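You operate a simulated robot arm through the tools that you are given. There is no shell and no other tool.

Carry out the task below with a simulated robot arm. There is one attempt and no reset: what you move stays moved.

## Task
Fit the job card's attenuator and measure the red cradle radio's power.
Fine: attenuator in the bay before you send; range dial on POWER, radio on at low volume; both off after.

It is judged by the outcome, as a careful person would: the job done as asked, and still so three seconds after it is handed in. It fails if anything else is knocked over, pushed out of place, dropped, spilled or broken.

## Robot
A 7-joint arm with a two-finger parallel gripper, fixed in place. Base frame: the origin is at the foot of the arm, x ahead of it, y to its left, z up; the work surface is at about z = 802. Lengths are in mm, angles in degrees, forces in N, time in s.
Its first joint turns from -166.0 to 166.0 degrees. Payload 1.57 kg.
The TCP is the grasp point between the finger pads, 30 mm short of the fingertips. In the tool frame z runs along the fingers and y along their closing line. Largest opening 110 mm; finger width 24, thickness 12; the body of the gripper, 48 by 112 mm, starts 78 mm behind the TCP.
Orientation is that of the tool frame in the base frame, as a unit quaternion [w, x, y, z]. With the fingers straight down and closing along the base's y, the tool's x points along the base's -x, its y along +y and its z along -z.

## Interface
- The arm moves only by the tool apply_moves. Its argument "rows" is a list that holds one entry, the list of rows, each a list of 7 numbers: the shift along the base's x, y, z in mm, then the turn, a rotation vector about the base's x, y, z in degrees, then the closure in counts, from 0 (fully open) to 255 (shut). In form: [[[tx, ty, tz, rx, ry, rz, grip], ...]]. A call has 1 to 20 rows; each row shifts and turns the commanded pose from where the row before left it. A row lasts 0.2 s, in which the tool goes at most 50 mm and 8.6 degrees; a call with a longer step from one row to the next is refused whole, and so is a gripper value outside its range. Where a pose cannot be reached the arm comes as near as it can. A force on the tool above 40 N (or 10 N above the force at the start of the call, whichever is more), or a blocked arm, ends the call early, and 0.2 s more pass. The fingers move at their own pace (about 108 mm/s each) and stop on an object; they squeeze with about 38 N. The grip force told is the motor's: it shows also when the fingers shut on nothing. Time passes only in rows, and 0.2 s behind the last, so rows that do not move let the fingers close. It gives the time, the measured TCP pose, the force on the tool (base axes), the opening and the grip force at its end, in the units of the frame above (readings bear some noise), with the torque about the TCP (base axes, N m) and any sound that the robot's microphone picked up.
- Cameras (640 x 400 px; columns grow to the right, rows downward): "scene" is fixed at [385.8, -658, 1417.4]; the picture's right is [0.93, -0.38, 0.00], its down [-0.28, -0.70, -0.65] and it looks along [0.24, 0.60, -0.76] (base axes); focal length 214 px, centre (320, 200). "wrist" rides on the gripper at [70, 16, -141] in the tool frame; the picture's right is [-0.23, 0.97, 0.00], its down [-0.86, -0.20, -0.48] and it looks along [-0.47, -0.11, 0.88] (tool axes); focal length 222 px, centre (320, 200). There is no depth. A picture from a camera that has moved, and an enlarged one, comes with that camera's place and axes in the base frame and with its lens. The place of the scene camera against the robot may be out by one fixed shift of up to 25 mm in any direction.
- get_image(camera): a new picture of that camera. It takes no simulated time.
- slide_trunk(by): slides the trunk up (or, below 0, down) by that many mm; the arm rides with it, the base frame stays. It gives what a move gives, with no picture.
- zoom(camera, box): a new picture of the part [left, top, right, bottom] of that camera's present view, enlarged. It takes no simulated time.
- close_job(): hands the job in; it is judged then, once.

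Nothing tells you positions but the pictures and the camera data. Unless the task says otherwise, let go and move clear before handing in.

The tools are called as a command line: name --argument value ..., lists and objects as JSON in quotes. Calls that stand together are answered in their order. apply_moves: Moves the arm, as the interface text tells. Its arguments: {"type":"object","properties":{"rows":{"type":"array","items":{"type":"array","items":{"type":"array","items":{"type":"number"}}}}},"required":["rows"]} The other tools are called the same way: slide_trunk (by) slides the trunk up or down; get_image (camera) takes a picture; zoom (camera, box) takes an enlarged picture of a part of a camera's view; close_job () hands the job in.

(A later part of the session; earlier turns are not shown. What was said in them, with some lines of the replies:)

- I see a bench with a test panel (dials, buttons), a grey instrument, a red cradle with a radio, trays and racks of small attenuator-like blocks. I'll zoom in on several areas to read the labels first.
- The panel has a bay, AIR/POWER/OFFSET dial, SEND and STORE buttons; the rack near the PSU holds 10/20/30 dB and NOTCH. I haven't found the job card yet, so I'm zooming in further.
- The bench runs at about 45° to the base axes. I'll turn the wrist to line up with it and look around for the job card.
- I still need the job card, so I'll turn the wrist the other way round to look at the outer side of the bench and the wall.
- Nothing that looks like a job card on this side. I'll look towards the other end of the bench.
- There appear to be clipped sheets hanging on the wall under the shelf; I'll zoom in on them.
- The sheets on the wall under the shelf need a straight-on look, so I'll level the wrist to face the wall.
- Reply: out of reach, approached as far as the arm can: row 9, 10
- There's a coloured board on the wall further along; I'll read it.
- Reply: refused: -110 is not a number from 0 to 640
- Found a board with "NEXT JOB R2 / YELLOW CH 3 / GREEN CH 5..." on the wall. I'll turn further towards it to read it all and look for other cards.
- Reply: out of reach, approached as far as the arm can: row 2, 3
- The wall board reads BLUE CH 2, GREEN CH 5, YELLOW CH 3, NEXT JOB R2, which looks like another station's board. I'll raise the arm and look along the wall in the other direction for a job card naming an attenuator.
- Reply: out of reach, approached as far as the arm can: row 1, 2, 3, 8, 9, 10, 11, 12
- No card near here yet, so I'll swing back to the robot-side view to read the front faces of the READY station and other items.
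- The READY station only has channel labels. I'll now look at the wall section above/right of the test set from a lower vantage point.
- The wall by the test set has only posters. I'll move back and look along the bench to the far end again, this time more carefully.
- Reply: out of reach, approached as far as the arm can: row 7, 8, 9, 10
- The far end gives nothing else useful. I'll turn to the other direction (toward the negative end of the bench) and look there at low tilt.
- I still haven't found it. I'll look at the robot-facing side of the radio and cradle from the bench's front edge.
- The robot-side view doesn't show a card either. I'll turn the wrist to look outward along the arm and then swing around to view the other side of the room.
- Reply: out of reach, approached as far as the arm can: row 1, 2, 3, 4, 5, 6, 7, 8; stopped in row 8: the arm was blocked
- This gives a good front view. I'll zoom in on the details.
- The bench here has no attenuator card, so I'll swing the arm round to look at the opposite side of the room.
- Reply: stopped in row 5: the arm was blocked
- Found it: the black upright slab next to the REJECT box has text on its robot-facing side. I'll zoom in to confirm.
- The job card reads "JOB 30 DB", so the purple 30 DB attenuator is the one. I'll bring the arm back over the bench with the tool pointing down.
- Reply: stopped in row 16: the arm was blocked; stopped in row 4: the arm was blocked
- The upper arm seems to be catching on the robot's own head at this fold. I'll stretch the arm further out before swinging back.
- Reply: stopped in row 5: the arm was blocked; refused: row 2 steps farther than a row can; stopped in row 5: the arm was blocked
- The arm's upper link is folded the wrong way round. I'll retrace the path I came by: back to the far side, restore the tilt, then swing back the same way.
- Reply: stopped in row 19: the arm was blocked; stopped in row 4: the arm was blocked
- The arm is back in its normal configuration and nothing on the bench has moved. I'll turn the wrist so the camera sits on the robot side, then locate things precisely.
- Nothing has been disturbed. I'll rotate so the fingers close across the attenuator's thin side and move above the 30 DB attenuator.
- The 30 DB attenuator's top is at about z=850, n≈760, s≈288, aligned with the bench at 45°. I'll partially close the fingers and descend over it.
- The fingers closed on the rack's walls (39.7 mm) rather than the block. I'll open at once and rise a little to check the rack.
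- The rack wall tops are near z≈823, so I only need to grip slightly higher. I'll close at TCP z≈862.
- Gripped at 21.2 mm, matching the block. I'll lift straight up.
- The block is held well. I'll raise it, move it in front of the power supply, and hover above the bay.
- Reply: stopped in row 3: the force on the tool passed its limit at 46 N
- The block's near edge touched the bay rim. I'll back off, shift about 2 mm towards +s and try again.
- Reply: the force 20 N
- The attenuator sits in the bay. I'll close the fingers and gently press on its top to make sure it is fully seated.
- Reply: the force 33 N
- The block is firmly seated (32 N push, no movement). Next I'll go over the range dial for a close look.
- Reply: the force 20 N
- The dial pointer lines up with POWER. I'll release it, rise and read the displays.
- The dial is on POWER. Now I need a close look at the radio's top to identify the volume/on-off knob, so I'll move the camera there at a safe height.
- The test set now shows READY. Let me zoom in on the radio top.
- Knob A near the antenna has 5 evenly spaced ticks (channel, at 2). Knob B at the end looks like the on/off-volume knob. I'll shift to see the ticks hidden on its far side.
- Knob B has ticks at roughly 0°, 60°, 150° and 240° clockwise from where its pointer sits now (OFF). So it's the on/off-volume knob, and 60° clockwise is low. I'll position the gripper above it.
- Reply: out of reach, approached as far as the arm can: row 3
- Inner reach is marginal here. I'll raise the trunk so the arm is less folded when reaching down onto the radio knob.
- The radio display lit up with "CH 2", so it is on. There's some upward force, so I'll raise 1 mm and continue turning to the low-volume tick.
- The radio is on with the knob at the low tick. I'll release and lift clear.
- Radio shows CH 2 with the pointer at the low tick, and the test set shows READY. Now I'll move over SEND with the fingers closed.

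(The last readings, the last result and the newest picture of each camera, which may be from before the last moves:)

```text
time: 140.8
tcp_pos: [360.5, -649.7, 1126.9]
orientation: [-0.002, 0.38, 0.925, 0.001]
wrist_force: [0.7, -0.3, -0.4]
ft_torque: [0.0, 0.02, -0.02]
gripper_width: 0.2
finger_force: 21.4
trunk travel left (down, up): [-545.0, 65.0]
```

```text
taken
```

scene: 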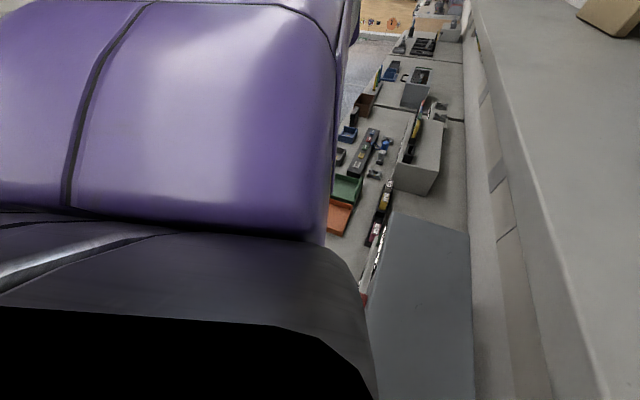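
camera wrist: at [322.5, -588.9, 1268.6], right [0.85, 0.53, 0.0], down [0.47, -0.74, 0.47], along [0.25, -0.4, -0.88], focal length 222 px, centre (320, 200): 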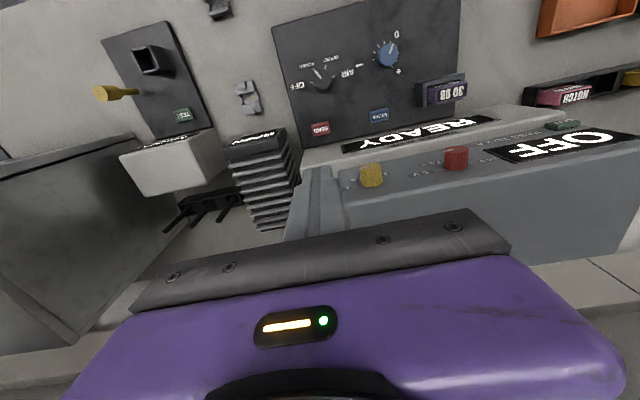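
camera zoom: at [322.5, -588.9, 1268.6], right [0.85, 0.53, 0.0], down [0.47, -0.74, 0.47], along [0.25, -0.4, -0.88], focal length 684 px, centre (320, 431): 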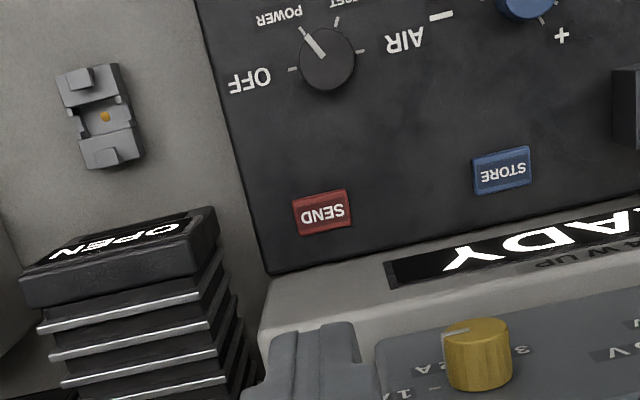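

apply_moves --rows '[[[1.4, -1.4, -40, 0, 0, 0, 255], [0, 0, -45, 0, 0, 0, 255], [0, 0, -45, 0, 0, 0, 255], [0, 0, -40, 0, 0, 0, 255], [0, 0, -25, 0, 0, 0, 255], [0, 0, 0, 0, 0, 0, 255]]]'

get_image --camera "wrist"

zoom --camera "wrist" --box '[240, 90, 400, 220]'

```text
time: 142.2
tcp_pos: [360.9, -651.6, 931.5]
orientation: [-0.001, 0.379, 0.926, 0.001]
wrist_force: [0.2, 0.1, -0.3]
ft_torque: [0.01, -0.01, 0.01]
gripper_width: 0.0
finger_force: 21.3
trunk travel left (down, up): [-545.0, 65.0]
```

```text
taken
camera wrist: at [322.9, -590.8, 1072.6], right [0.84, 0.54, 0.0], down [0.47, -0.74, 0.47], along [0.25, -0.4, -0.88], focal length 222 px, centre (320, 200)
```

wrist: 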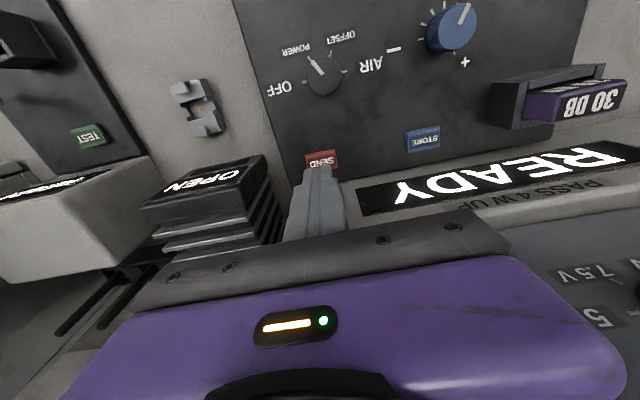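

```text
3.08 times, centred on (320, 155) of wrist
camera zoom: at [322.9, -590.8, 1072.6], right [0.84, 0.54, 0.0], down [0.47, -0.74, 0.47], along [0.25, -0.4, -0.88], focal length 684 px, centre (320, 338)
```

zoom: 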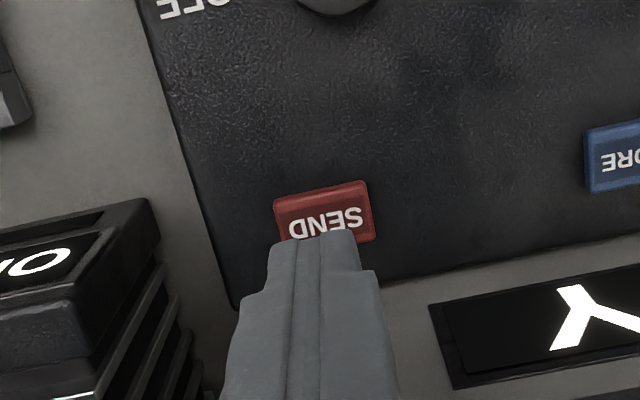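

apply_moves --rows '[[[0.4, -0.4, -15, 0, 0, 0, 255], [0, 0, -15, 0, 0, 0, 255], [0, 0, -8, 0, 0, 0, 255], [0, 0, -3, 0, 0, 0, 255]]]'

zoom --camera "wrist" --box '[240, 90, 400, 220]'

```text
time: 143.2
tcp_pos: [362.1, -651.7, 891.2]
orientation: [-0.002, 0.378, 0.926, 0.001]
wrist_force: [-0.3, 0.0, -0.2]
ft_torque: [-0.03, 0.03, 0.02]
gripper_width: 0.1
finger_force: 21.1
trunk travel left (down, up): [-545.0, 65.0]
```

```text
3.08 times, centred on (320, 155) of wrist
camera zoom: at [323.3, -591.1, 1031.9], right [0.84, 0.54, 0.0], down [0.47, -0.74, 0.47], along [0.25, -0.4, -0.88], focal length 684 px, centre (320, 338)
```

zoom: 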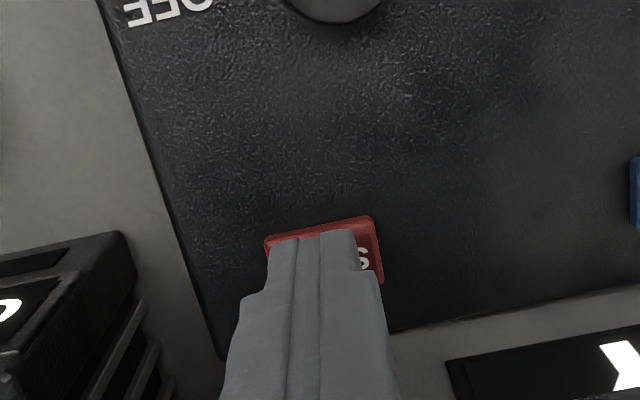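

apply_moves --rows '[[[0, 0, -3, 0, 0, 0, 255], [0, 0, -3, 0, 0, 0, 255], [0, 0, -3, 0, 0, 0, 255]]]'

```text
time: 144.0
tcp_pos: [361.5, -651.1, 881.7]
orientation: [-0.003, 0.38, 0.925, 0.001]
wrist_force: [-0.6, 0.4, 0.1]
ft_torque: [0.03, 0.0, 0.02]
gripper_width: 0.0
finger_force: 21.3
trunk travel left (down, up): [-545.0, 65.0]
```

apply_moves --rows '[[[0, 0, -2, 0, 0, 0, 255], [0, 0, -2, 0, 0, 0, 255]]]'

zoom --camera "wrist" --box '[240, 90, 400, 220]'

```text
time: 144.6
tcp_pos: [361.9, -651.6, 876.9]
orientation: [-0.003, 0.378, 0.926, 0.0]
wrist_force: [-0.3, 0.1, -0.5]
ft_torque: [0.01, 0.02, -0.03]
gripper_width: 0.0
finger_force: 21.7
trunk travel left (down, up): [-545.0, 65.0]
```

```text
3.08 times, centred on (320, 155) of wrist
camera zoom: at [323.3, -591.2, 1019.0], right [0.84, 0.53, 0.0], down [0.47, -0.74, 0.47], along [0.25, -0.4, -0.88], focal length 684 px, centre (320, 338)
```

zoom: 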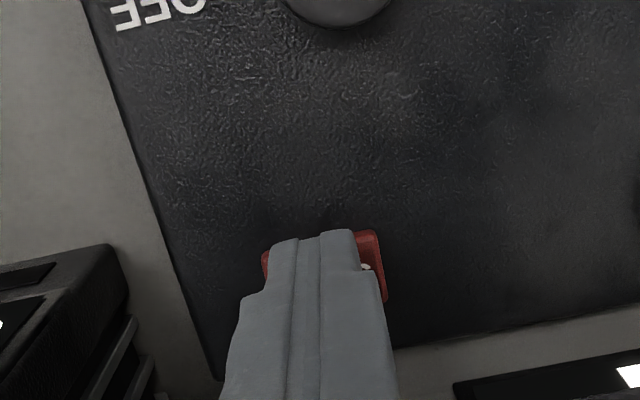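

apply_moves --rows '[[[0, 0, -2, 0, 0, 0, 255], [0, 0, -2, 0, 0, 0, 255]]]'

```text
time: 145.2
tcp_pos: [361.7, -651.5, 873.8]
orientation: [-0.002, 0.378, 0.926, 0.001]
wrist_force: [0.0, -0.4, 0.0]
ft_torque: [-0.03, 0.0, -0.02]
gripper_width: 0.0
finger_force: 21.5
trunk travel left (down, up): [-545.0, 65.0]
```

apply_moves --rows '[[[0, 0, -2, 0, 0, 0, 255], [0, 0, -2, 0, 0, 0, 255]]]'

zoom --camera "wrist" --box '[280, 110, 380, 200]'

```text
time: 145.8
tcp_pos: [362.6, -651.7, 869.4]
orientation: [-0.003, 0.378, 0.926, 0.001]
wrist_force: [0.2, 0.5, 0.1]
ft_torque: [-0.03, 0.0, 0.04]
gripper_width: 0.1
finger_force: 21.5
trunk travel left (down, up): [-545.0, 65.0]
```

```text
4.44 times, centred on (330, 155) of wrist
camera zoom: at [323.5, -591.4, 1011.2], right [0.84, 0.54, 0.0], down [0.47, -0.74, 0.47], along [0.25, -0.4, -0.88], focal length 987 px, centre (276, 400)
```

zoom: 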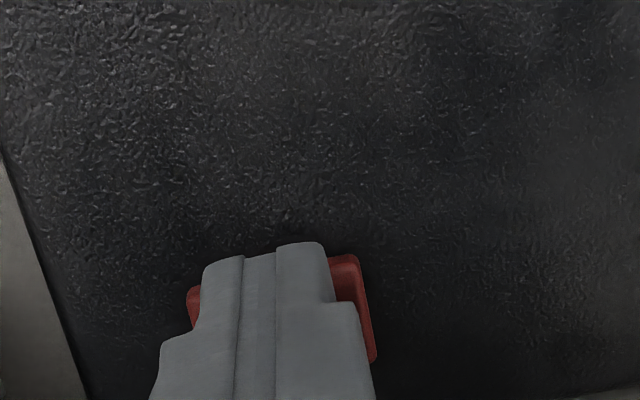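

apply_moves --rows '[[[1.8, -1.8, 0, 0, 0, 0, 255], [0, 0, -2, 0, 0, 0, 255], [0, 0, -2, 0, 0, 0, 255]]]'

```text
time: 146.6
tcp_pos: [363.6, -653.5, 866.4]
orientation: [-0.003, 0.379, 0.925, 0.001]
wrist_force: [0.7, 0.6, 2.5]
ft_torque: [0.0, -0.04, 0.03]
gripper_width: 0.0
finger_force: 21.1
trunk travel left (down, up): [-545.0, 65.0]
heard: click
```

A click was heard. Let me look at the display.

get_image --camera "wrist"

zoom --camera "wrist" --box '[638, 60, 640, 300]'

zoom --camera "scene" --box '[320, 180, 420, 300]'

```text
taken
camera wrist: at [325.2, -592.9, 1007.3], right [0.84, 0.54, 0.0], down [0.47, -0.74, 0.47], along [0.25, -0.4, -0.88], focal length 222 px, centre (320, 200)
```

wrist: 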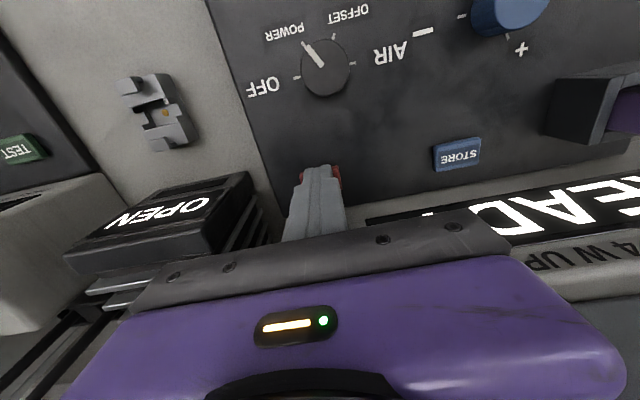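

```text
1.67 times, centred on (639, 180) of wrist
camera zoom: at [325.2, -592.9, 1007.3], right [0.84, 0.54, 0.0], down [0.47, -0.74, 0.47], along [0.25, -0.4, -0.88], focal length 370 px, centre (-212, 233)
```

zoom: 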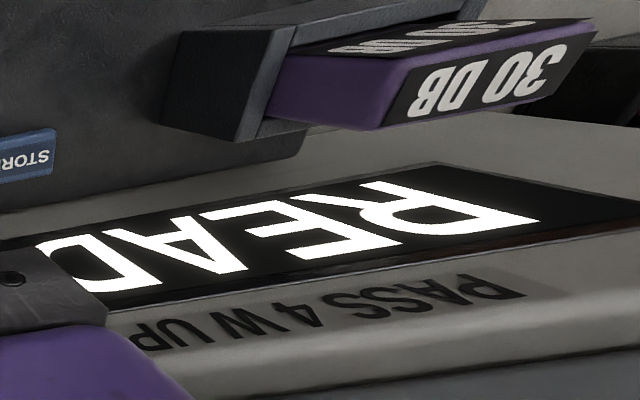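

```text
3.33 times, centred on (370, 240) of scene
camera zoom: at [385.8, -658.0, 1417.4], right [0.93, -0.38, 0.0], down [-0.28, -0.7, -0.65], along [0.24, 0.6, -0.76], focal length 715 px, centre (153, 67)
```

zoom: 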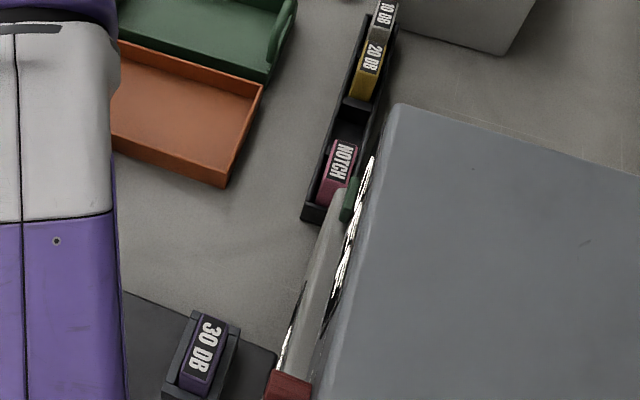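

The display still shows READY. I'll press slightly further and hold for a second, then look again.

apply_moves --rows '[[[0, 0, -1.5, 0, 0, 0, 255], [0, 0, 0, 0, 0, 0, 255], [0, 0, 0, 0, 0, 0, 255], [0, 0, 0, 0, 0, 0, 255], [0, 0, 0, 0, 0, 0, 255]]]'

zoom --camera "wrist" --box '[638, 60, 640, 300]'

```text
time: 147.8
tcp_pos: [362.9, -653.6, 865.6]
orientation: [-0.001, 0.379, 0.926, 0.001]
wrist_force: [-0.9, 1.4, 8.4]
ft_torque: [0.01, 0.05, 0.02]
gripper_width: 0.0
finger_force: 20.7
trunk travel left (down, up): [-545.0, 65.0]
```

```text
1.67 times, centred on (639, 180) of wrist
camera zoom: at [325.2, -592.9, 1005.8], right [0.84, 0.54, 0.0], down [0.47, -0.74, 0.47], along [0.25, -0.4, -0.88], focal length 370 px, centre (-212, 233)
```

zoom: 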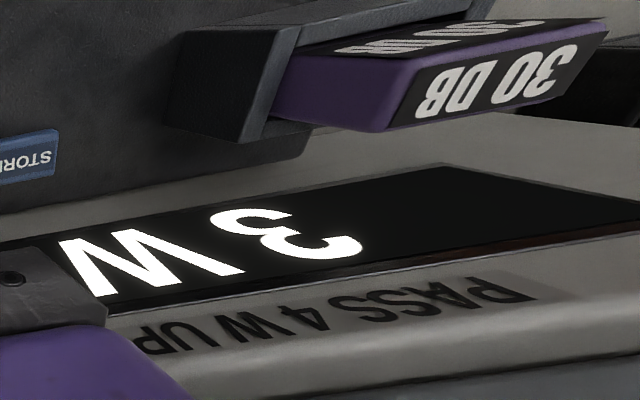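

The display reads "3 W". I'll lift off SEND and check the full reading.

apply_moves --rows '[[[0, 0, 4, 0, 0, 0, 255], [0, 0, 20, 0, 0, 0, 255], [0, 0, 40, 0, 0, 0, 255], [0, 0, 45, 0, 0, 0, 255], [0, 0, 45, 0, 0, 0, 255], [0, 0, 45, 0, 0, 0, 255], [0, 0, 45, 0, 0, 0, 255]]]'

get_image --camera "wrist"

zoom --camera "wrist" --box '[260, 60, 520, 200]'

```text
time: 149.4
tcp_pos: [363.2, -654.6, 1108.6]
orientation: [-0.001, 0.379, 0.926, 0.001]
wrist_force: [0.5, -0.4, 0.3]
ft_torque: [0.0, -0.01, 0.0]
gripper_width: 0.0
finger_force: 21.2
trunk travel left (down, up): [-545.0, 65.0]
```

```text
taken
camera wrist: at [324.9, -593.8, 1250.0], right [0.84, 0.53, 0.0], down [0.47, -0.74, 0.47], along [0.25, -0.4, -0.88], focal length 222 px, centre (320, 200)
```

wrist: 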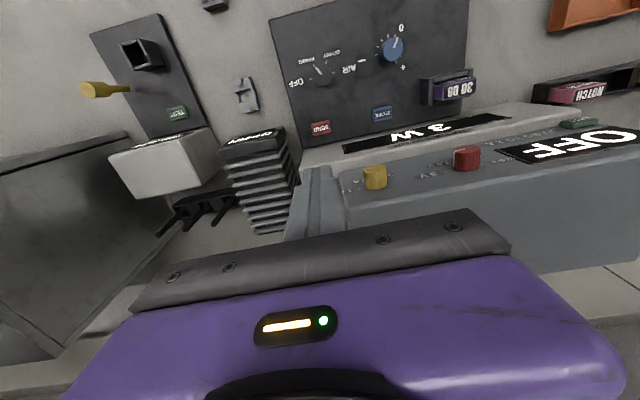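

```text
2.46 times, centred on (390, 130) of wrist
camera zoom: at [324.9, -593.8, 1250.0], right [0.84, 0.53, 0.0], down [0.47, -0.74, 0.47], along [0.25, -0.4, -0.88], focal length 547 px, centre (148, 372)
```

zoom: 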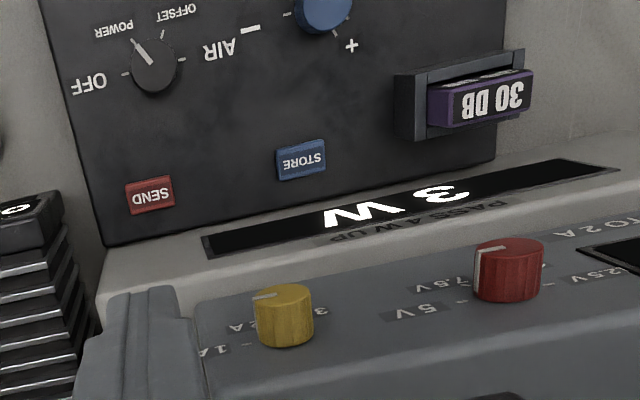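

The power reading is 3 W. Now to switch off: first the range dial back to OFF. Moving above the dial.

apply_moves --rows '[[[-9.2, 17.1, 0, 0, 0, 7.6, 140], [-9.2, 17.1, 0, 0, 0, 7.6, 140], [-9.2, 17.1, 0, 0, 0, 7.6, 140], [-9.2, 17.1, 0, 0, 0, 7.6, 140], [0, 0, -40, 0, 0, 0, 140], [0, 0, -45, 0, 0, 0, 140], [0, 0, -45, 0, 0, 0, 140], [0, 0, -30, 0, 0, 0, 140], [0, 0, 0, 0, 0, 0, 140]]]'

zoom --camera "wrist" --box '[250, 110, 390, 220]'

```text
time: 151.4
tcp_pos: [326.2, -585.0, 946.8]
orientation: [-0.003, 0.123, 0.992, 0.0]
wrist_force: [0.0, 0.2, 0.2]
ft_torque: [0.0, 0.01, -0.02]
gripper_width: 49.5
finger_force: 0.0
trunk travel left (down, up): [-545.0, 65.0]
```

```text
3.64 times, centred on (320, 165) of wrist
camera zoom: at [262.5, -551.8, 1089.6], right [0.46, 0.89, 0.0], down [0.78, -0.4, 0.47], along [0.42, -0.22, -0.88], focal length 808 px, centre (320, 327)
```

zoom: 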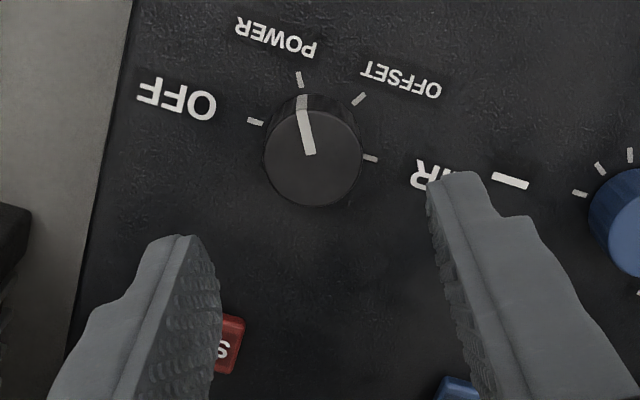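

apply_moves --rows '[[[0.8, -1.0, -25, 0, 0, 0, 140], [0, 0, -25, 0, 0, 0, 140], [0, 0, -15, 0, 0, 0, 150], [0, 0, -6, 0, 0, 0, 170], [0, 0, 0, 0, 0, 0, 180]]]'

zoom --camera "wrist" --box '[250, 120, 390, 230]'

```text
time: 152.6
tcp_pos: [329.7, -585.5, 877.5]
orientation: [-0.002, 0.122, 0.992, 0.0]
wrist_force: [0.6, -2.0, -0.1]
ft_torque: [-0.04, -0.01, 0.03]
gripper_width: 33.4
finger_force: 0.3
trunk travel left (down, up): [-545.0, 65.0]
```

```text
3.64 times, centred on (320, 175) of wrist
camera zoom: at [264.5, -553.0, 1018.8], right [0.46, 0.89, 0.0], down [0.78, -0.4, 0.47], along [0.42, -0.22, -0.88], focal length 808 px, centre (320, 291)
```

zoom: 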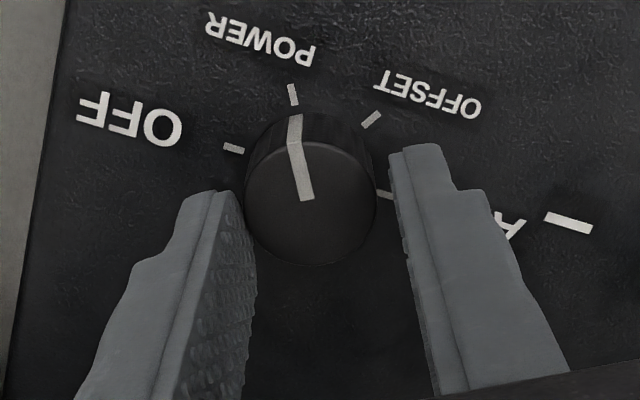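

apply_moves --rows '[[[-0.8, -1.7, 0, 0, 0, 0, 180], [0, 0, 0, 0, 0, 0, 190], [0, 0, 0, 0, 0, 0, 255], [0, 0, 0, 0, 0, 0, 255]]]'

zoom --camera "wrist" --box '[250, 120, 390, 230]'

```text
time: 153.6
tcp_pos: [327.4, -587.7, 877.7]
orientation: [-0.004, 0.123, 0.992, 0.0]
wrist_force: [0.0, -1.9, -2.1]
ft_torque: [-0.2, -0.15, 0.02]
gripper_width: 29.7
finger_force: 39.0
trunk travel left (down, up): [-545.0, 65.0]
```

```text
3.64 times, centred on (320, 175) of wrist
camera zoom: at [263.5, -554.4, 1018.7], right [0.46, 0.89, 0.0], down [0.78, -0.4, 0.47], along [0.42, -0.22, -0.88], focal length 808 px, centre (320, 291)
```

zoom: 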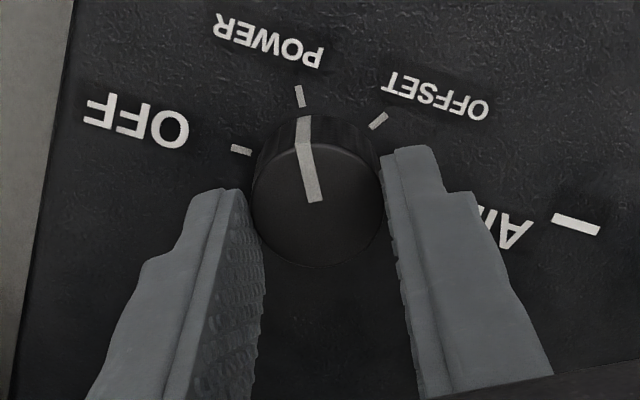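

apply_moves --rows '[[[0, 0, 0, 0, 0, 6, 255], [0, 0, 0, 0, 0, 6, 255], [0, 0, 0, 0, 0, 6, 255], [0, 0, 0, 0, 0, 6, 255], [0, 0, 0, 0, 0, 6, 255]]]'

zoom --camera "wrist" --box '[250, 120, 390, 230]'

```text
time: 154.8
tcp_pos: [327.1, -585.9, 877.4]
orientation: [-0.001, -0.139, 0.99, 0.001]
wrist_force: [2.3, 13.0, 7.9]
ft_torque: [0.22, 0.71, -0.01]
gripper_width: 29.7
finger_force: 38.9
trunk travel left (down, up): [-545.0, 65.0]
```

```text
3.64 times, centred on (320, 175) of wrist
camera zoom: at [255.5, -589.6, 1018.6], right [-0.05, 1.0, 0.0], down [0.88, 0.04, 0.47], along [0.47, 0.02, -0.88], focal length 808 px, centre (320, 291)
```

zoom: 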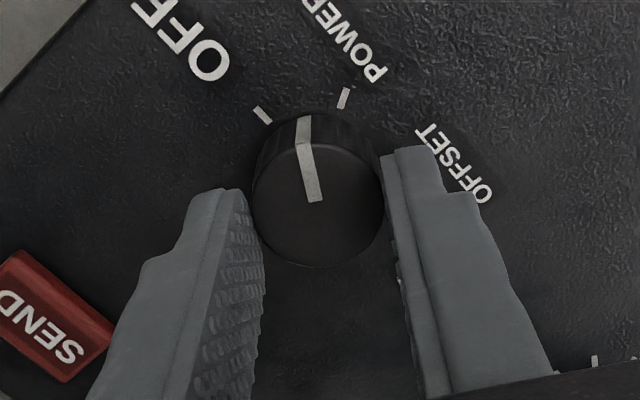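

apply_moves --rows '[[[0.2, 1.2, 0.5, 0, 0, 6, 255], [0, 0, 0, 0, 0, 6, 255], [0, 0, 0, 0, 0, 6, 255], [0, 0, 0, 0, 0, 6, 255], [0, 0, 0, 0, 0, 5, 255], [0, 0, 0, 0, 0, 0, 255]]]'

zoom --camera "wrist" --box '[250, 120, 390, 230]'

```text
time: 156.2
tcp_pos: [326.8, -584.2, 876.9]
orientation: [-0.002, -0.383, 0.924, 0.0]
wrist_force: [-2.7, 13.4, -6.1]
ft_torque: [0.24, 0.14, -0.01]
gripper_width: 29.7
finger_force: 39.4
trunk travel left (down, up): [-545.0, 65.0]
```

```text
3.64 times, centred on (320, 175) of wrist
camera zoom: at [265.6, -622.6, 1018.6], right [-0.53, 0.85, 0.0], down [0.75, 0.46, 0.47], along [0.4, 0.25, -0.88], focal length 808 px, centre (320, 291)
```

zoom: 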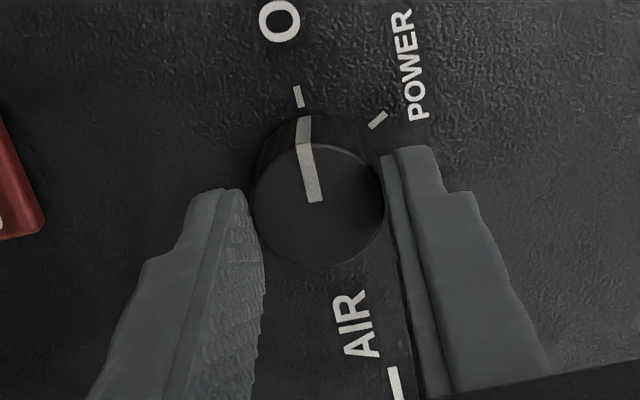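

apply_moves --rows '[[[0, 0, 0, 0, 0, 0, 190], [0, 0, 0, 0, 0, 0, 150], [0, 0, 0, 0, 0, 0, 140], [0, 0, 15, 0, 0, 0, 140], [0, 0, 30, 0, 0, 0, 140], [0, 0, 45, 0, 0, 0, 140], [0, 0, 45, 0, 0, 0, 140], [0, 0, 45, 0, 0, 0, 140], [0, 0, 45, 0, 0, 0, 140]]]'

get_image --camera "wrist"

zoom --camera "wrist" --box '[260, 60, 400, 180]'

get_image --camera "scene"

```text
time: 158.2
tcp_pos: [327.4, -586.5, 1102.7]
orientation: [-0.002, -0.382, 0.924, -0.001]
wrist_force: [-0.2, 0.4, 0.0]
ft_torque: [-0.01, 0.01, 0.01]
gripper_width: 49.6
finger_force: 0.1
trunk travel left (down, up): [-545.0, 65.0]
```

```text
taken
camera wrist: at [265.2, -623.6, 1244.1], right [-0.53, 0.85, 0.0], down [0.75, 0.46, 0.47], along [0.4, 0.25, -0.88], focal length 222 px, centre (320, 200)
```

wrist: 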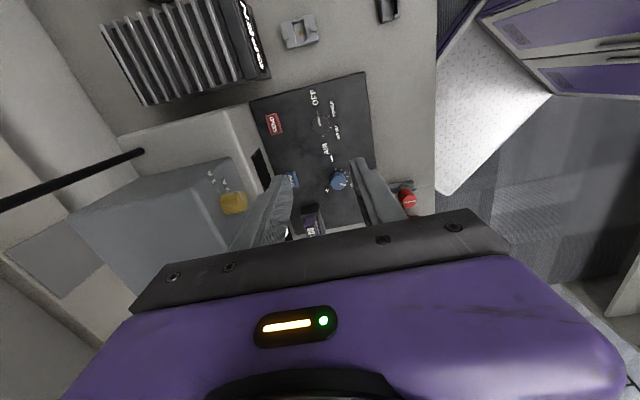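

```text
3.33 times, centred on (330, 120) of wrist
camera zoom: at [265.2, -623.6, 1244.1], right [-0.53, 0.85, 0.0], down [0.75, 0.46, 0.47], along [0.4, 0.25, -0.88], focal length 740 px, centre (287, 467)
```

zoom: 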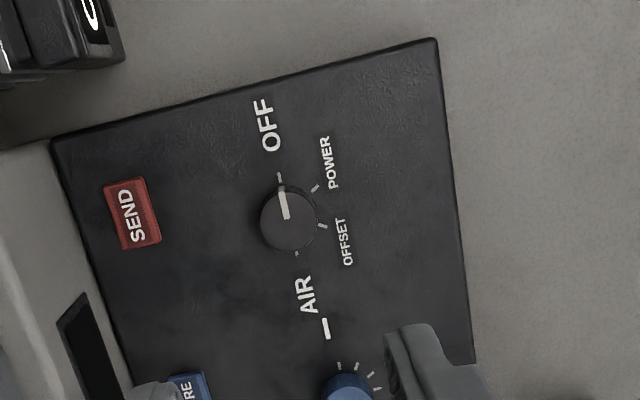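

```text
taken
```

scene: 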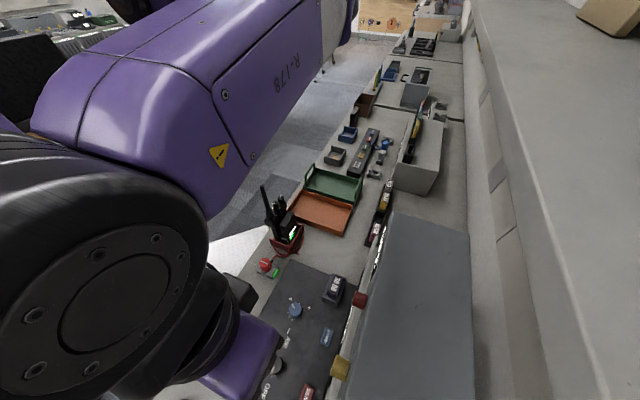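

The dial is back at OFF. Now I'll go back to the radio's volume knob to switch it off, keeping high over the antenna.

apply_moves --rows '[[[0, 0, 40, 0, 0, 0, 195], [0, 0, 30, 0, 0, 0, 195], [13.4, 38.4, 0, 0, 0, -3.2, 195], [13.4, 38.4, 0, 0, 0, -3.2, 195], [13.4, 38.4, 0, 0, 0, -3.2, 195], [13.4, 38.4, 0, 0, 0, -3.2, 195], [13.4, 38.4, 0, 0, 0, -3.2, 195], [13.4, 38.4, 0, 0, 0, -3.2, 195], [13.4, 38.4, 0, 0, 0, -3.2, 195], [13.4, 38.4, 0, 0, 0, -3.2, 195], [13.4, 38.4, 0, 0, 0, -3.2, 195], [0, 0, 0, 0, 0, 0, 195]]]'

get_image --camera "wrist"

zoom --camera "wrist" --box '[280, 100, 360, 150]'

zoom --camera "wrist" --box '[0, 60, 240, 240]'

```text
time: 160.8
tcp_pos: [448.2, -240.7, 1170.5]
orientation: [-0.003, -0.139, 0.99, 0.001]
wrist_force: [-0.2, -0.1, 0.0]
ft_torque: [0.0, -0.01, 0.0]
gripper_width: 26.1
finger_force: 0.1
trunk travel left (down, up): [-545.0, 65.0]
```

```text
taken
camera wrist: at [376.3, -244.2, 1313.8], right [-0.05, 1.0, 0.0], down [0.88, 0.04, 0.47], along [0.47, 0.02, -0.88], focal length 222 px, centre (320, 200)
```

wrist: 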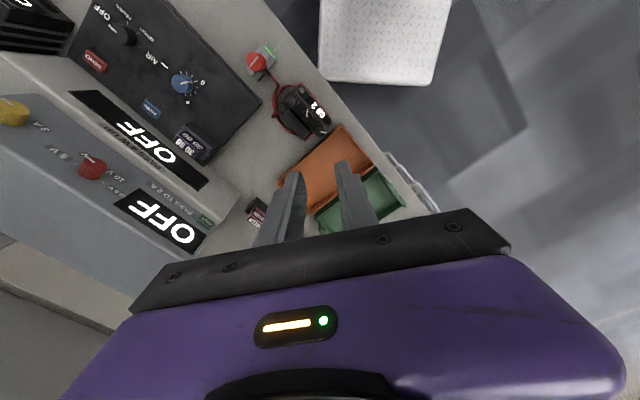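

```text
8.00 times, centred on (320, 125) of wrist
camera zoom: at [376.3, -244.2, 1313.8], right [-0.05, 1.0, 0.0], down [0.88, 0.04, 0.47], along [0.47, 0.02, -0.88], focal length 1777 px, centre (320, 800)
```

zoom: 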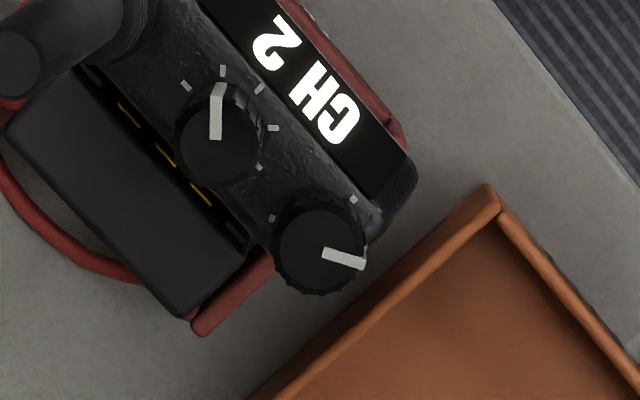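

```text
2.22 times, centred on (120, 150) of wrist
camera zoom: at [376.3, -244.2, 1313.8], right [-0.05, 1.0, 0.0], down [0.88, 0.04, 0.47], along [0.47, 0.02, -0.88], focal length 494 px, centre (764, 311)
```

zoom: 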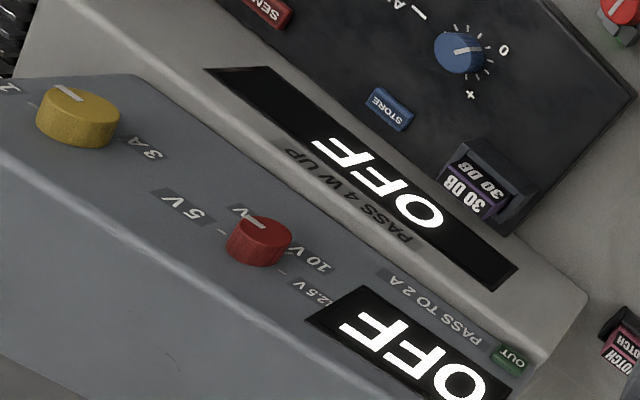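

apply_moves --rows '[[[0, 0, -40, 0, 0, 0, 185], [0, 0, -45, 0, 0, 0, 185], [0, 0, -45, 0, 0, 0, 185], [0, 0, -35, 0, 0, 0, 185], [0, 0, -10, 0, 0, 0, 185], [0, 0, 0, 0, 0, 0, 185]]]'

zoom --camera "wrist" --box '[270, 120, 370, 220]'

zoom --camera "scene" --box '[250, 160, 320, 240]'

```text
time: 162.2
tcp_pos: [448.5, -244.3, 997.2]
orientation: [-0.003, -0.14, 0.99, -0.001]
wrist_force: [-0.9, 0.0, 0.7]
ft_torque: [0.05, 0.0, -0.03]
gripper_width: 30.2
finger_force: 0.0
out of reach, approached as far as the arm can: row 1
trunk travel left (down, up): [-545.0, 65.0]
```

```text
4.00 times, centred on (320, 170) of wrist
camera zoom: at [377.4, -246.9, 1138.5], right [-0.05, 1.0, 0.0], down [0.88, 0.05, 0.47], along [0.47, 0.02, -0.88], focal length 888 px, centre (320, 320)
```

zoom: 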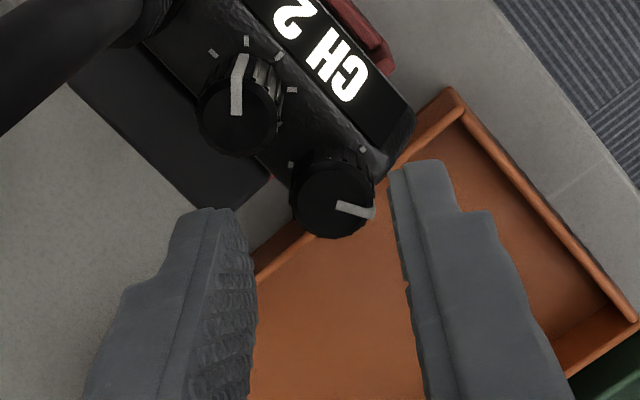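

```text
5.00 times, centred on (285, 200) of scene
camera zoom: at [385.8, -658.0, 1417.4], right [0.93, -0.38, 0.0], down [-0.28, -0.7, -0.65], along [0.24, 0.6, -0.76], focal length 1072 px, centre (495, 200)
```

zoom: 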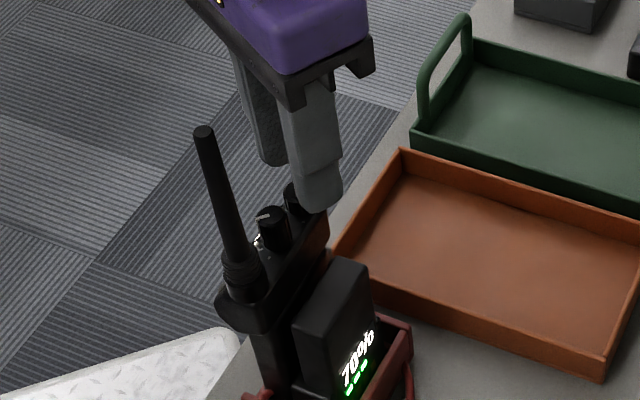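

apply_moves --rows '[[[-0.3, 3.2, 0, 0, 0, 0, 185], [0, 0, -7, 0, 0, 0, 185], [0, 0, 0, 0, 0, 0, 185]]]'

zoom --camera "wrist" --box '[270, 120, 370, 220]'

```text
time: 163.0
tcp_pos: [449.3, -241.7, 989.6]
orientation: [-0.002, -0.14, 0.99, 0.0]
wrist_force: [0.6, 0.0, 0.2]
ft_torque: [-0.01, -0.01, 0.03]
gripper_width: 30.1
finger_force: 0.1
trunk travel left (down, up): [-545.0, 65.0]
```

```text
4.00 times, centred on (320, 170) of wrist
camera zoom: at [377.0, -243.3, 1131.6], right [-0.05, 1.0, 0.0], down [0.88, 0.05, 0.47], along [0.47, 0.02, -0.88], focal length 888 px, centre (320, 320)
```

zoom: 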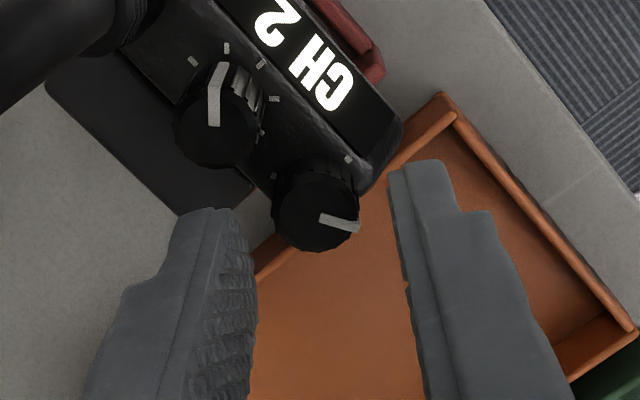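

apply_moves --rows '[[[-0.9, -0.4, -4, 0, 0, 0, 185], [0, 0, -4, 0, 0, 0, 185], [0, 0, 0, 0, 0, 0, 203]]]'

zoom --camera "wrist" --box '[270, 120, 370, 220]'

```text
time: 163.8
tcp_pos: [448.2, -240.3, 982.7]
orientation: [-0.002, -0.14, 0.99, 0.0]
wrist_force: [0.8, 0.3, 0.0]
ft_torque: [0.01, 0.01, 0.01]
gripper_width: 22.5
finger_force: 0.0
trunk travel left (down, up): [-545.0, 65.0]
```

```text
4.00 times, centred on (320, 170) of wrist
camera zoom: at [376.5, -243.7, 1123.9], right [-0.05, 1.0, 0.0], down [0.88, 0.05, 0.47], along [0.47, 0.02, -0.88], focal length 888 px, centre (320, 320)
```

zoom: 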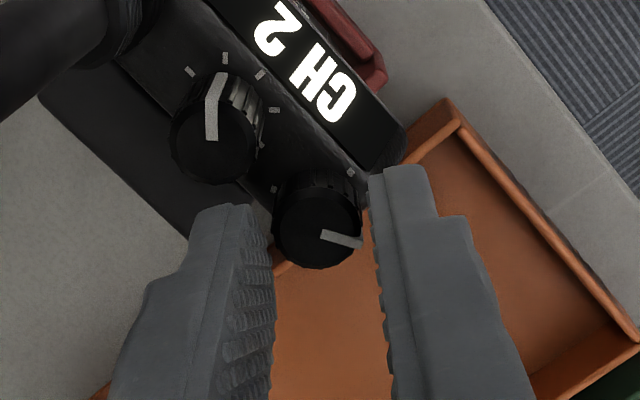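

apply_moves --rows '[[[0, 0, 0, 0, 0, 0, 212], [0, 0, 0, 0, 0, 0, 225], [0, 0, 0, 0, 0, 0, 225]]]'

```text
time: 164.6
tcp_pos: [448.6, -241.1, 982.2]
orientation: [-0.003, -0.139, 0.99, -0.001]
wrist_force: [1.3, -1.1, -0.3]
ft_torque: [-0.02, 0.03, -0.02]
gripper_width: 16.7
finger_force: 32.3
trunk travel left (down, up): [-545.0, 65.0]
```

apply_moves --rows '[[[0, 0, 0, 0, 0, 5, 225], [0, 0, 0, 0, 0, 5, 225], [0, 0, 0, 0, 0, 5, 225], [0, 0, 0, 0, 0, 5, 225], [0, 0, 0, 0, 0, 0, 225]]]'

zoom --camera "wrist" --box '[270, 120, 370, 220]'

```text
time: 165.8
tcp_pos: [447.8, -240.5, 982.4]
orientation: [-0.003, -0.31, 0.951, 0.0]
wrist_force: [0.0, 1.9, 5.6]
ft_torque: [-0.09, 0.14, 0.0]
gripper_width: 17.2
finger_force: 31.5
trunk travel left (down, up): [-545.0, 65.0]
```

```text
4.00 times, centred on (320, 170) of wrist
camera zoom: at [382.1, -267.6, 1123.9], right [-0.39, 0.92, 0.0], down [0.81, 0.34, 0.47], along [0.44, 0.18, -0.88], focal length 888 px, centre (320, 320)
```

zoom: 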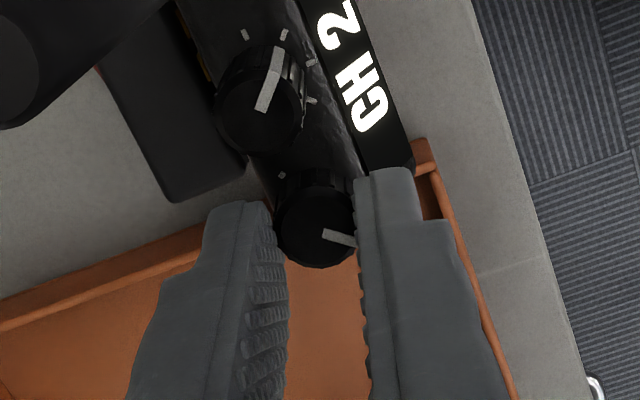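

apply_moves --rows '[[[0, 0, 0.8, 0, 0, 5, 225], [0, 0, 0, 0, 0, 5, 225], [0, 0, 0, 0, 0, 5, 225], [0, 0, 0, 0, 0, 5, 225], [0, 0, 0, 0, 0, 5, 225], [0, 0, 0, 0, 0, 0, 225]]]'

zoom --camera "wrist" --box '[270, 120, 370, 220]'

```text
time: 167.2
tcp_pos: [448.3, -241.5, 983.4]
orientation: [-0.003, -0.509, 0.861, -0.002]
wrist_force: [0.1, 0.2, 0.3]
ft_torque: [0.09, -0.04, 0.03]
gripper_width: 17.0
finger_force: 32.1
trunk travel left (down, up): [-545.0, 65.0]
```

```text
4.00 times, centred on (320, 170) of wrist
camera zoom: at [399.8, -292.9, 1124.9], right [-0.74, 0.67, 0.0], down [0.59, 0.65, 0.47], along [0.32, 0.35, -0.88], focal length 888 px, centre (320, 320)
```

zoom: 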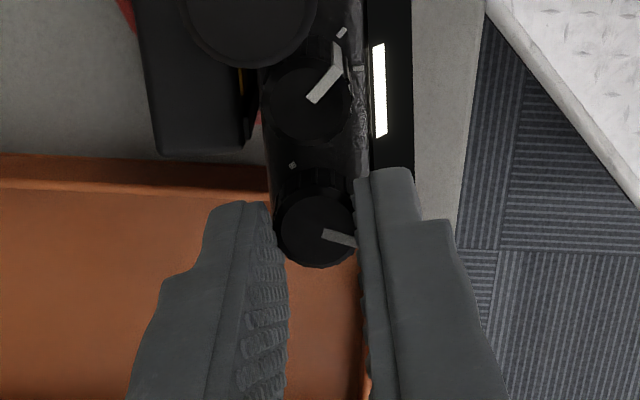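

apply_moves --rows '[[[0, 0, 0, 0, 0, 5, 225], [0, 0, 0, 0, 0, 5, 225], [0, 0, 0, 0, 0, 4, 225], [0, 0, 0, 0, 0, 0, 225]]]'

zoom --camera "wrist" --box '[270, 120, 370, 220]'

```text
time: 168.2
tcp_pos: [447.6, -240.4, 983.9]
orientation: [-0.002, -0.61, 0.792, -0.002]
wrist_force: [-0.4, 0.6, -0.5]
ft_torque: [0.12, -0.07, -0.03]
gripper_width: 17.0
finger_force: 31.7
trunk travel left (down, up): [-545.0, 65.0]
```

```text
4.00 times, centred on (320, 170) of wrist
camera zoom: at [413.8, -302.8, 1124.9], right [-0.88, 0.47, 0.0], down [0.41, 0.78, 0.47], along [0.22, 0.42, -0.88], focal length 888 px, centre (320, 320)
```

zoom: 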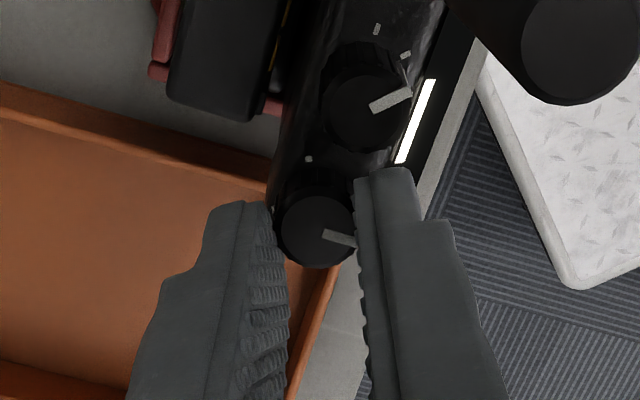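

The knob is back where it started and the radio display shows the off bar. I'll release, lift clear and check the whole bench.

apply_moves --rows '[[[0, 0, 0, 0, 0, 0, 205], [0, 0, 0, 0, 0, 0, 190], [0, 0, 4, 0, 0, 0, 190], [0, 0, 15, 0, 0, 0, 190], [0, 0, 40, 0, 0, 0, 170], [0, 0, 45, 0, 0, 0, 140], [0, 0, 45, 0, 0, 0, 140], [0, 0, 45, 0, 0, 0, 140]]]'

get_image --camera "wrist"

zoom --camera "wrist" --box '[290, 95, 350, 145]'

get_image --camera "scene"

zoom --camera "scene" --box '[220, 180, 420, 400]'

```text
time: 170.0
tcp_pos: [450.5, -244.3, 1177.2]
orientation: [-0.001, -0.609, 0.793, -0.001]
wrist_force: [0.3, -0.1, -0.4]
ft_torque: [-0.03, -0.02, -0.04]
gripper_width: 49.5
finger_force: 0.0
out of reach, approached as far as the arm can: row 7
trunk travel left (down, up): [-545.0, 65.0]
```

```text
taken
camera wrist: at [416.8, -306.4, 1318.6], right [-0.88, 0.47, 0.0], down [0.41, 0.78, 0.48], along [0.22, 0.42, -0.88], focal length 222 px, centre (320, 200)
```

wrist: 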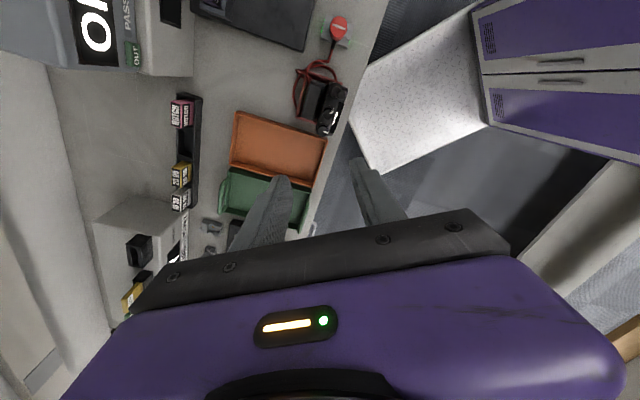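

```text
8.00 times, centred on (320, 120) of wrist
camera zoom: at [416.8, -306.4, 1318.6], right [-0.88, 0.47, 0.0], down [0.41, 0.78, 0.48], along [0.22, 0.42, -0.88], focal length 1777 px, centre (320, 840)
```

zoom: 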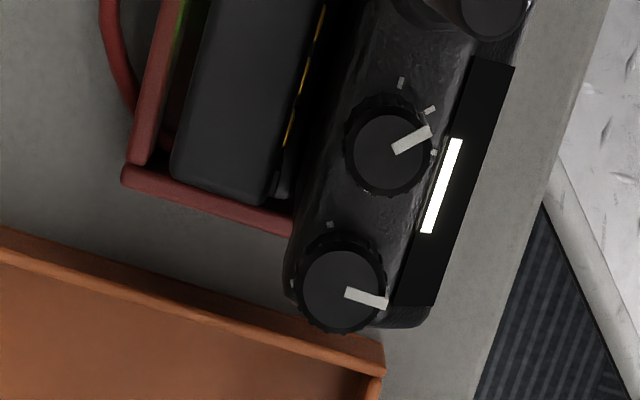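

```text
taken
```

scene: 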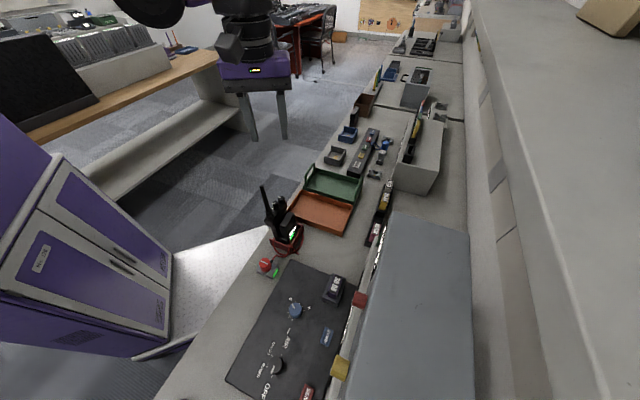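

```text
1.82 times, centred on (320, 290) of scene
camera zoom: at [385.8, -658.0, 1417.4], right [0.93, -0.38, 0.0], down [-0.28, -0.7, -0.65], along [0.24, 0.6, -0.76], focal length 390 px, centre (320, 36)
```

zoom: 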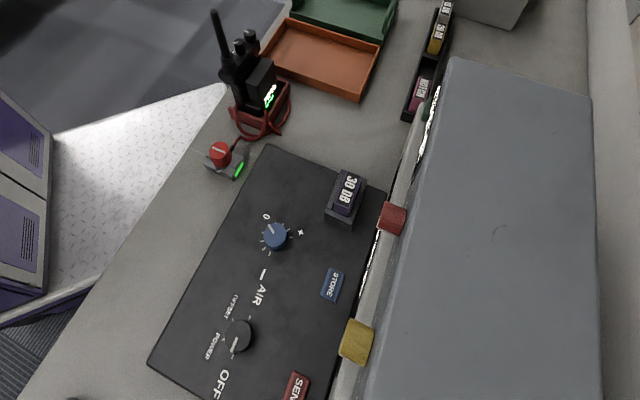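

zoom --camera "scene" --box '[240, 140, 400, 260]'

zoom --camera "scene" --box '[220, 240, 380, 400]'

zoom --camera "scene" --box '[240, 180, 320, 230]'

```text
3.33 times, centred on (320, 200) of scene
camera zoom: at [385.8, -658.0, 1417.4], right [0.93, -0.38, 0.0], down [-0.28, -0.7, -0.65], along [0.24, 0.6, -0.76], focal length 715 px, centre (320, 200)
```

zoom: 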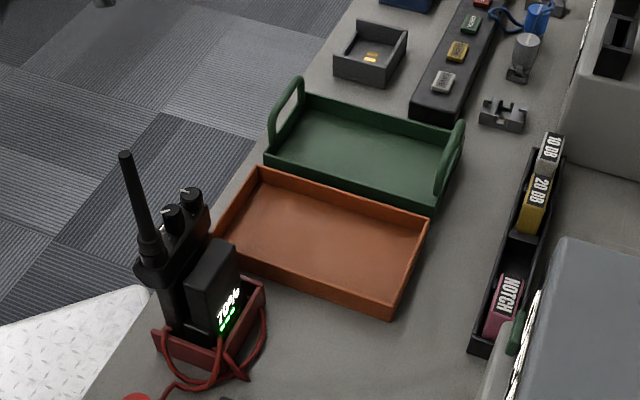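

```text
2.50 times, centred on (300, 320) of scene
camera zoom: at [385.8, -658.0, 1417.4], right [0.93, -0.38, 0.0], down [-0.28, -0.7, -0.65], along [0.24, 0.6, -0.76], focal length 536 px, centre (370, -100)
```

zoom: 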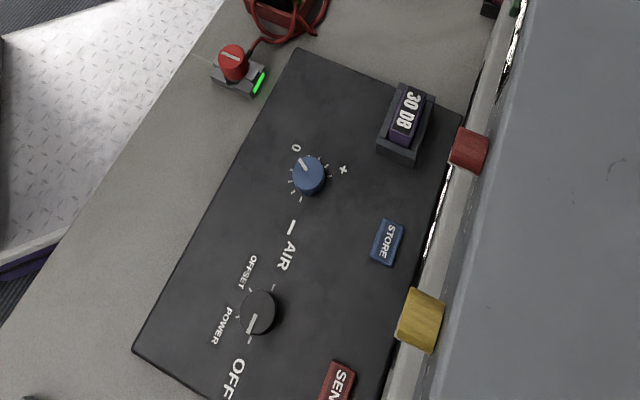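

```text
8.00 times, centred on (280, 205) of scene
camera zoom: at [385.8, -658.0, 1417.4], right [0.93, -0.38, 0.0], down [-0.28, -0.7, -0.65], along [0.24, 0.6, -0.76], focal length 1716 px, centre (640, 160)
```

zoom: 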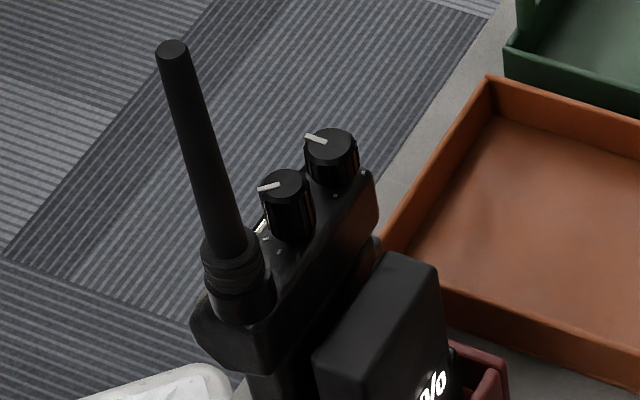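

Everything is back in place: attenuator in the bay, the dial at OFF with the display reading OFF, the radio off, and the rack and trays undisturbed. I'll move the arm a little further clear and hand in.

apply_moves --rows '[[[30, -10, 10, 0, 0, 0, 140], [30, -10, 10, 0, 0, 0, 140], [30, -10, 10, 0, 0, 0, 140], [0, 0, 0, 0, 0, 0, 140]]]'

get_image --camera "scene"

get_image --camera "wrist"

```text
time: 171.0
tcp_pos: [541.9, -275.5, 1207.8]
orientation: [-0.003, -0.609, 0.793, -0.002]
wrist_force: [0.2, 0.4, 0.7]
ft_torque: [0.01, 0.02, 0.03]
gripper_width: 49.5
finger_force: 0.0
trunk travel left (down, up): [-545.0, 65.0]
```

```text
taken
```

scene: 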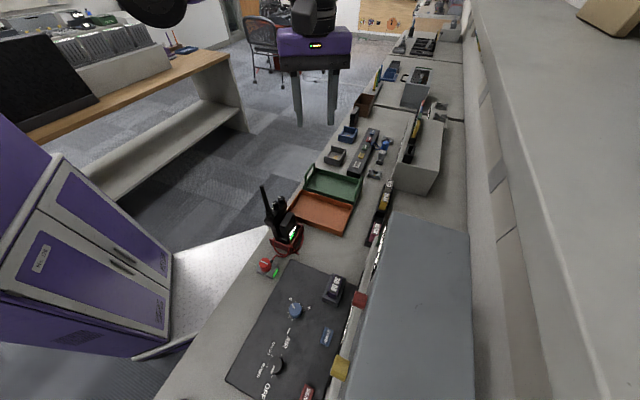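

```text
taken
camera wrist: at [507.3, -336.7, 1349.1], right [-0.88, 0.47, 0.0], down [0.41, 0.78, 0.47], along [0.22, 0.42, -0.88], focal length 222 px, centre (320, 200)
```

wrist: 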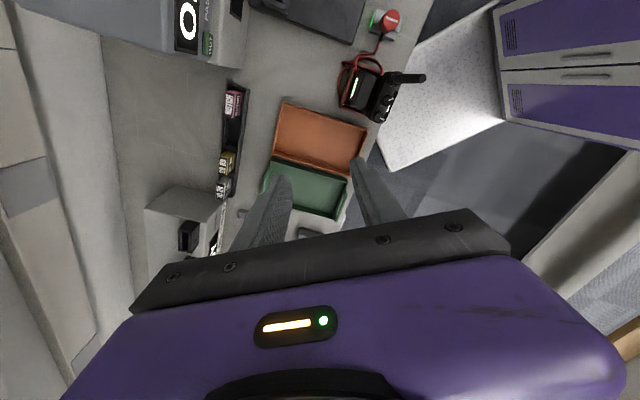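

The arm is clear and the bench is as it should be: the 30 DB attenuator is in the bay, 3 W was measured, and both the dial and the radio are off. Handing in.

close_job

```text
The job is handed in.
```

The red cradle radio measured **3 W**. The panel is marked "PASS 4 W UP", so that is below the pass mark. I left the radio in its cradle, since sorting wasn't part of the job.

- **Attenuator:** the job card reads "30 DB". I fitted the purple 30 DB block in the bay before pressing SEND, and it is still fitted.
- **Measurement:** the range dial was on POWER, with the radio on channel 2 and its volume knob at the first tick above off.
- **Afterwards:** the range dial and the radio are both off, and the test set display reads OFF.

On my first try at picking up the attenuator, the fingers briefly closed on the rack instead. The rack hasn't visibly moved. The radio may have shifted by a millimetre or two in its cradle when I turned its knob. Nothing else on the bench appears out of place.

I raised the trunk 120 mm to reach the radio and left it there.
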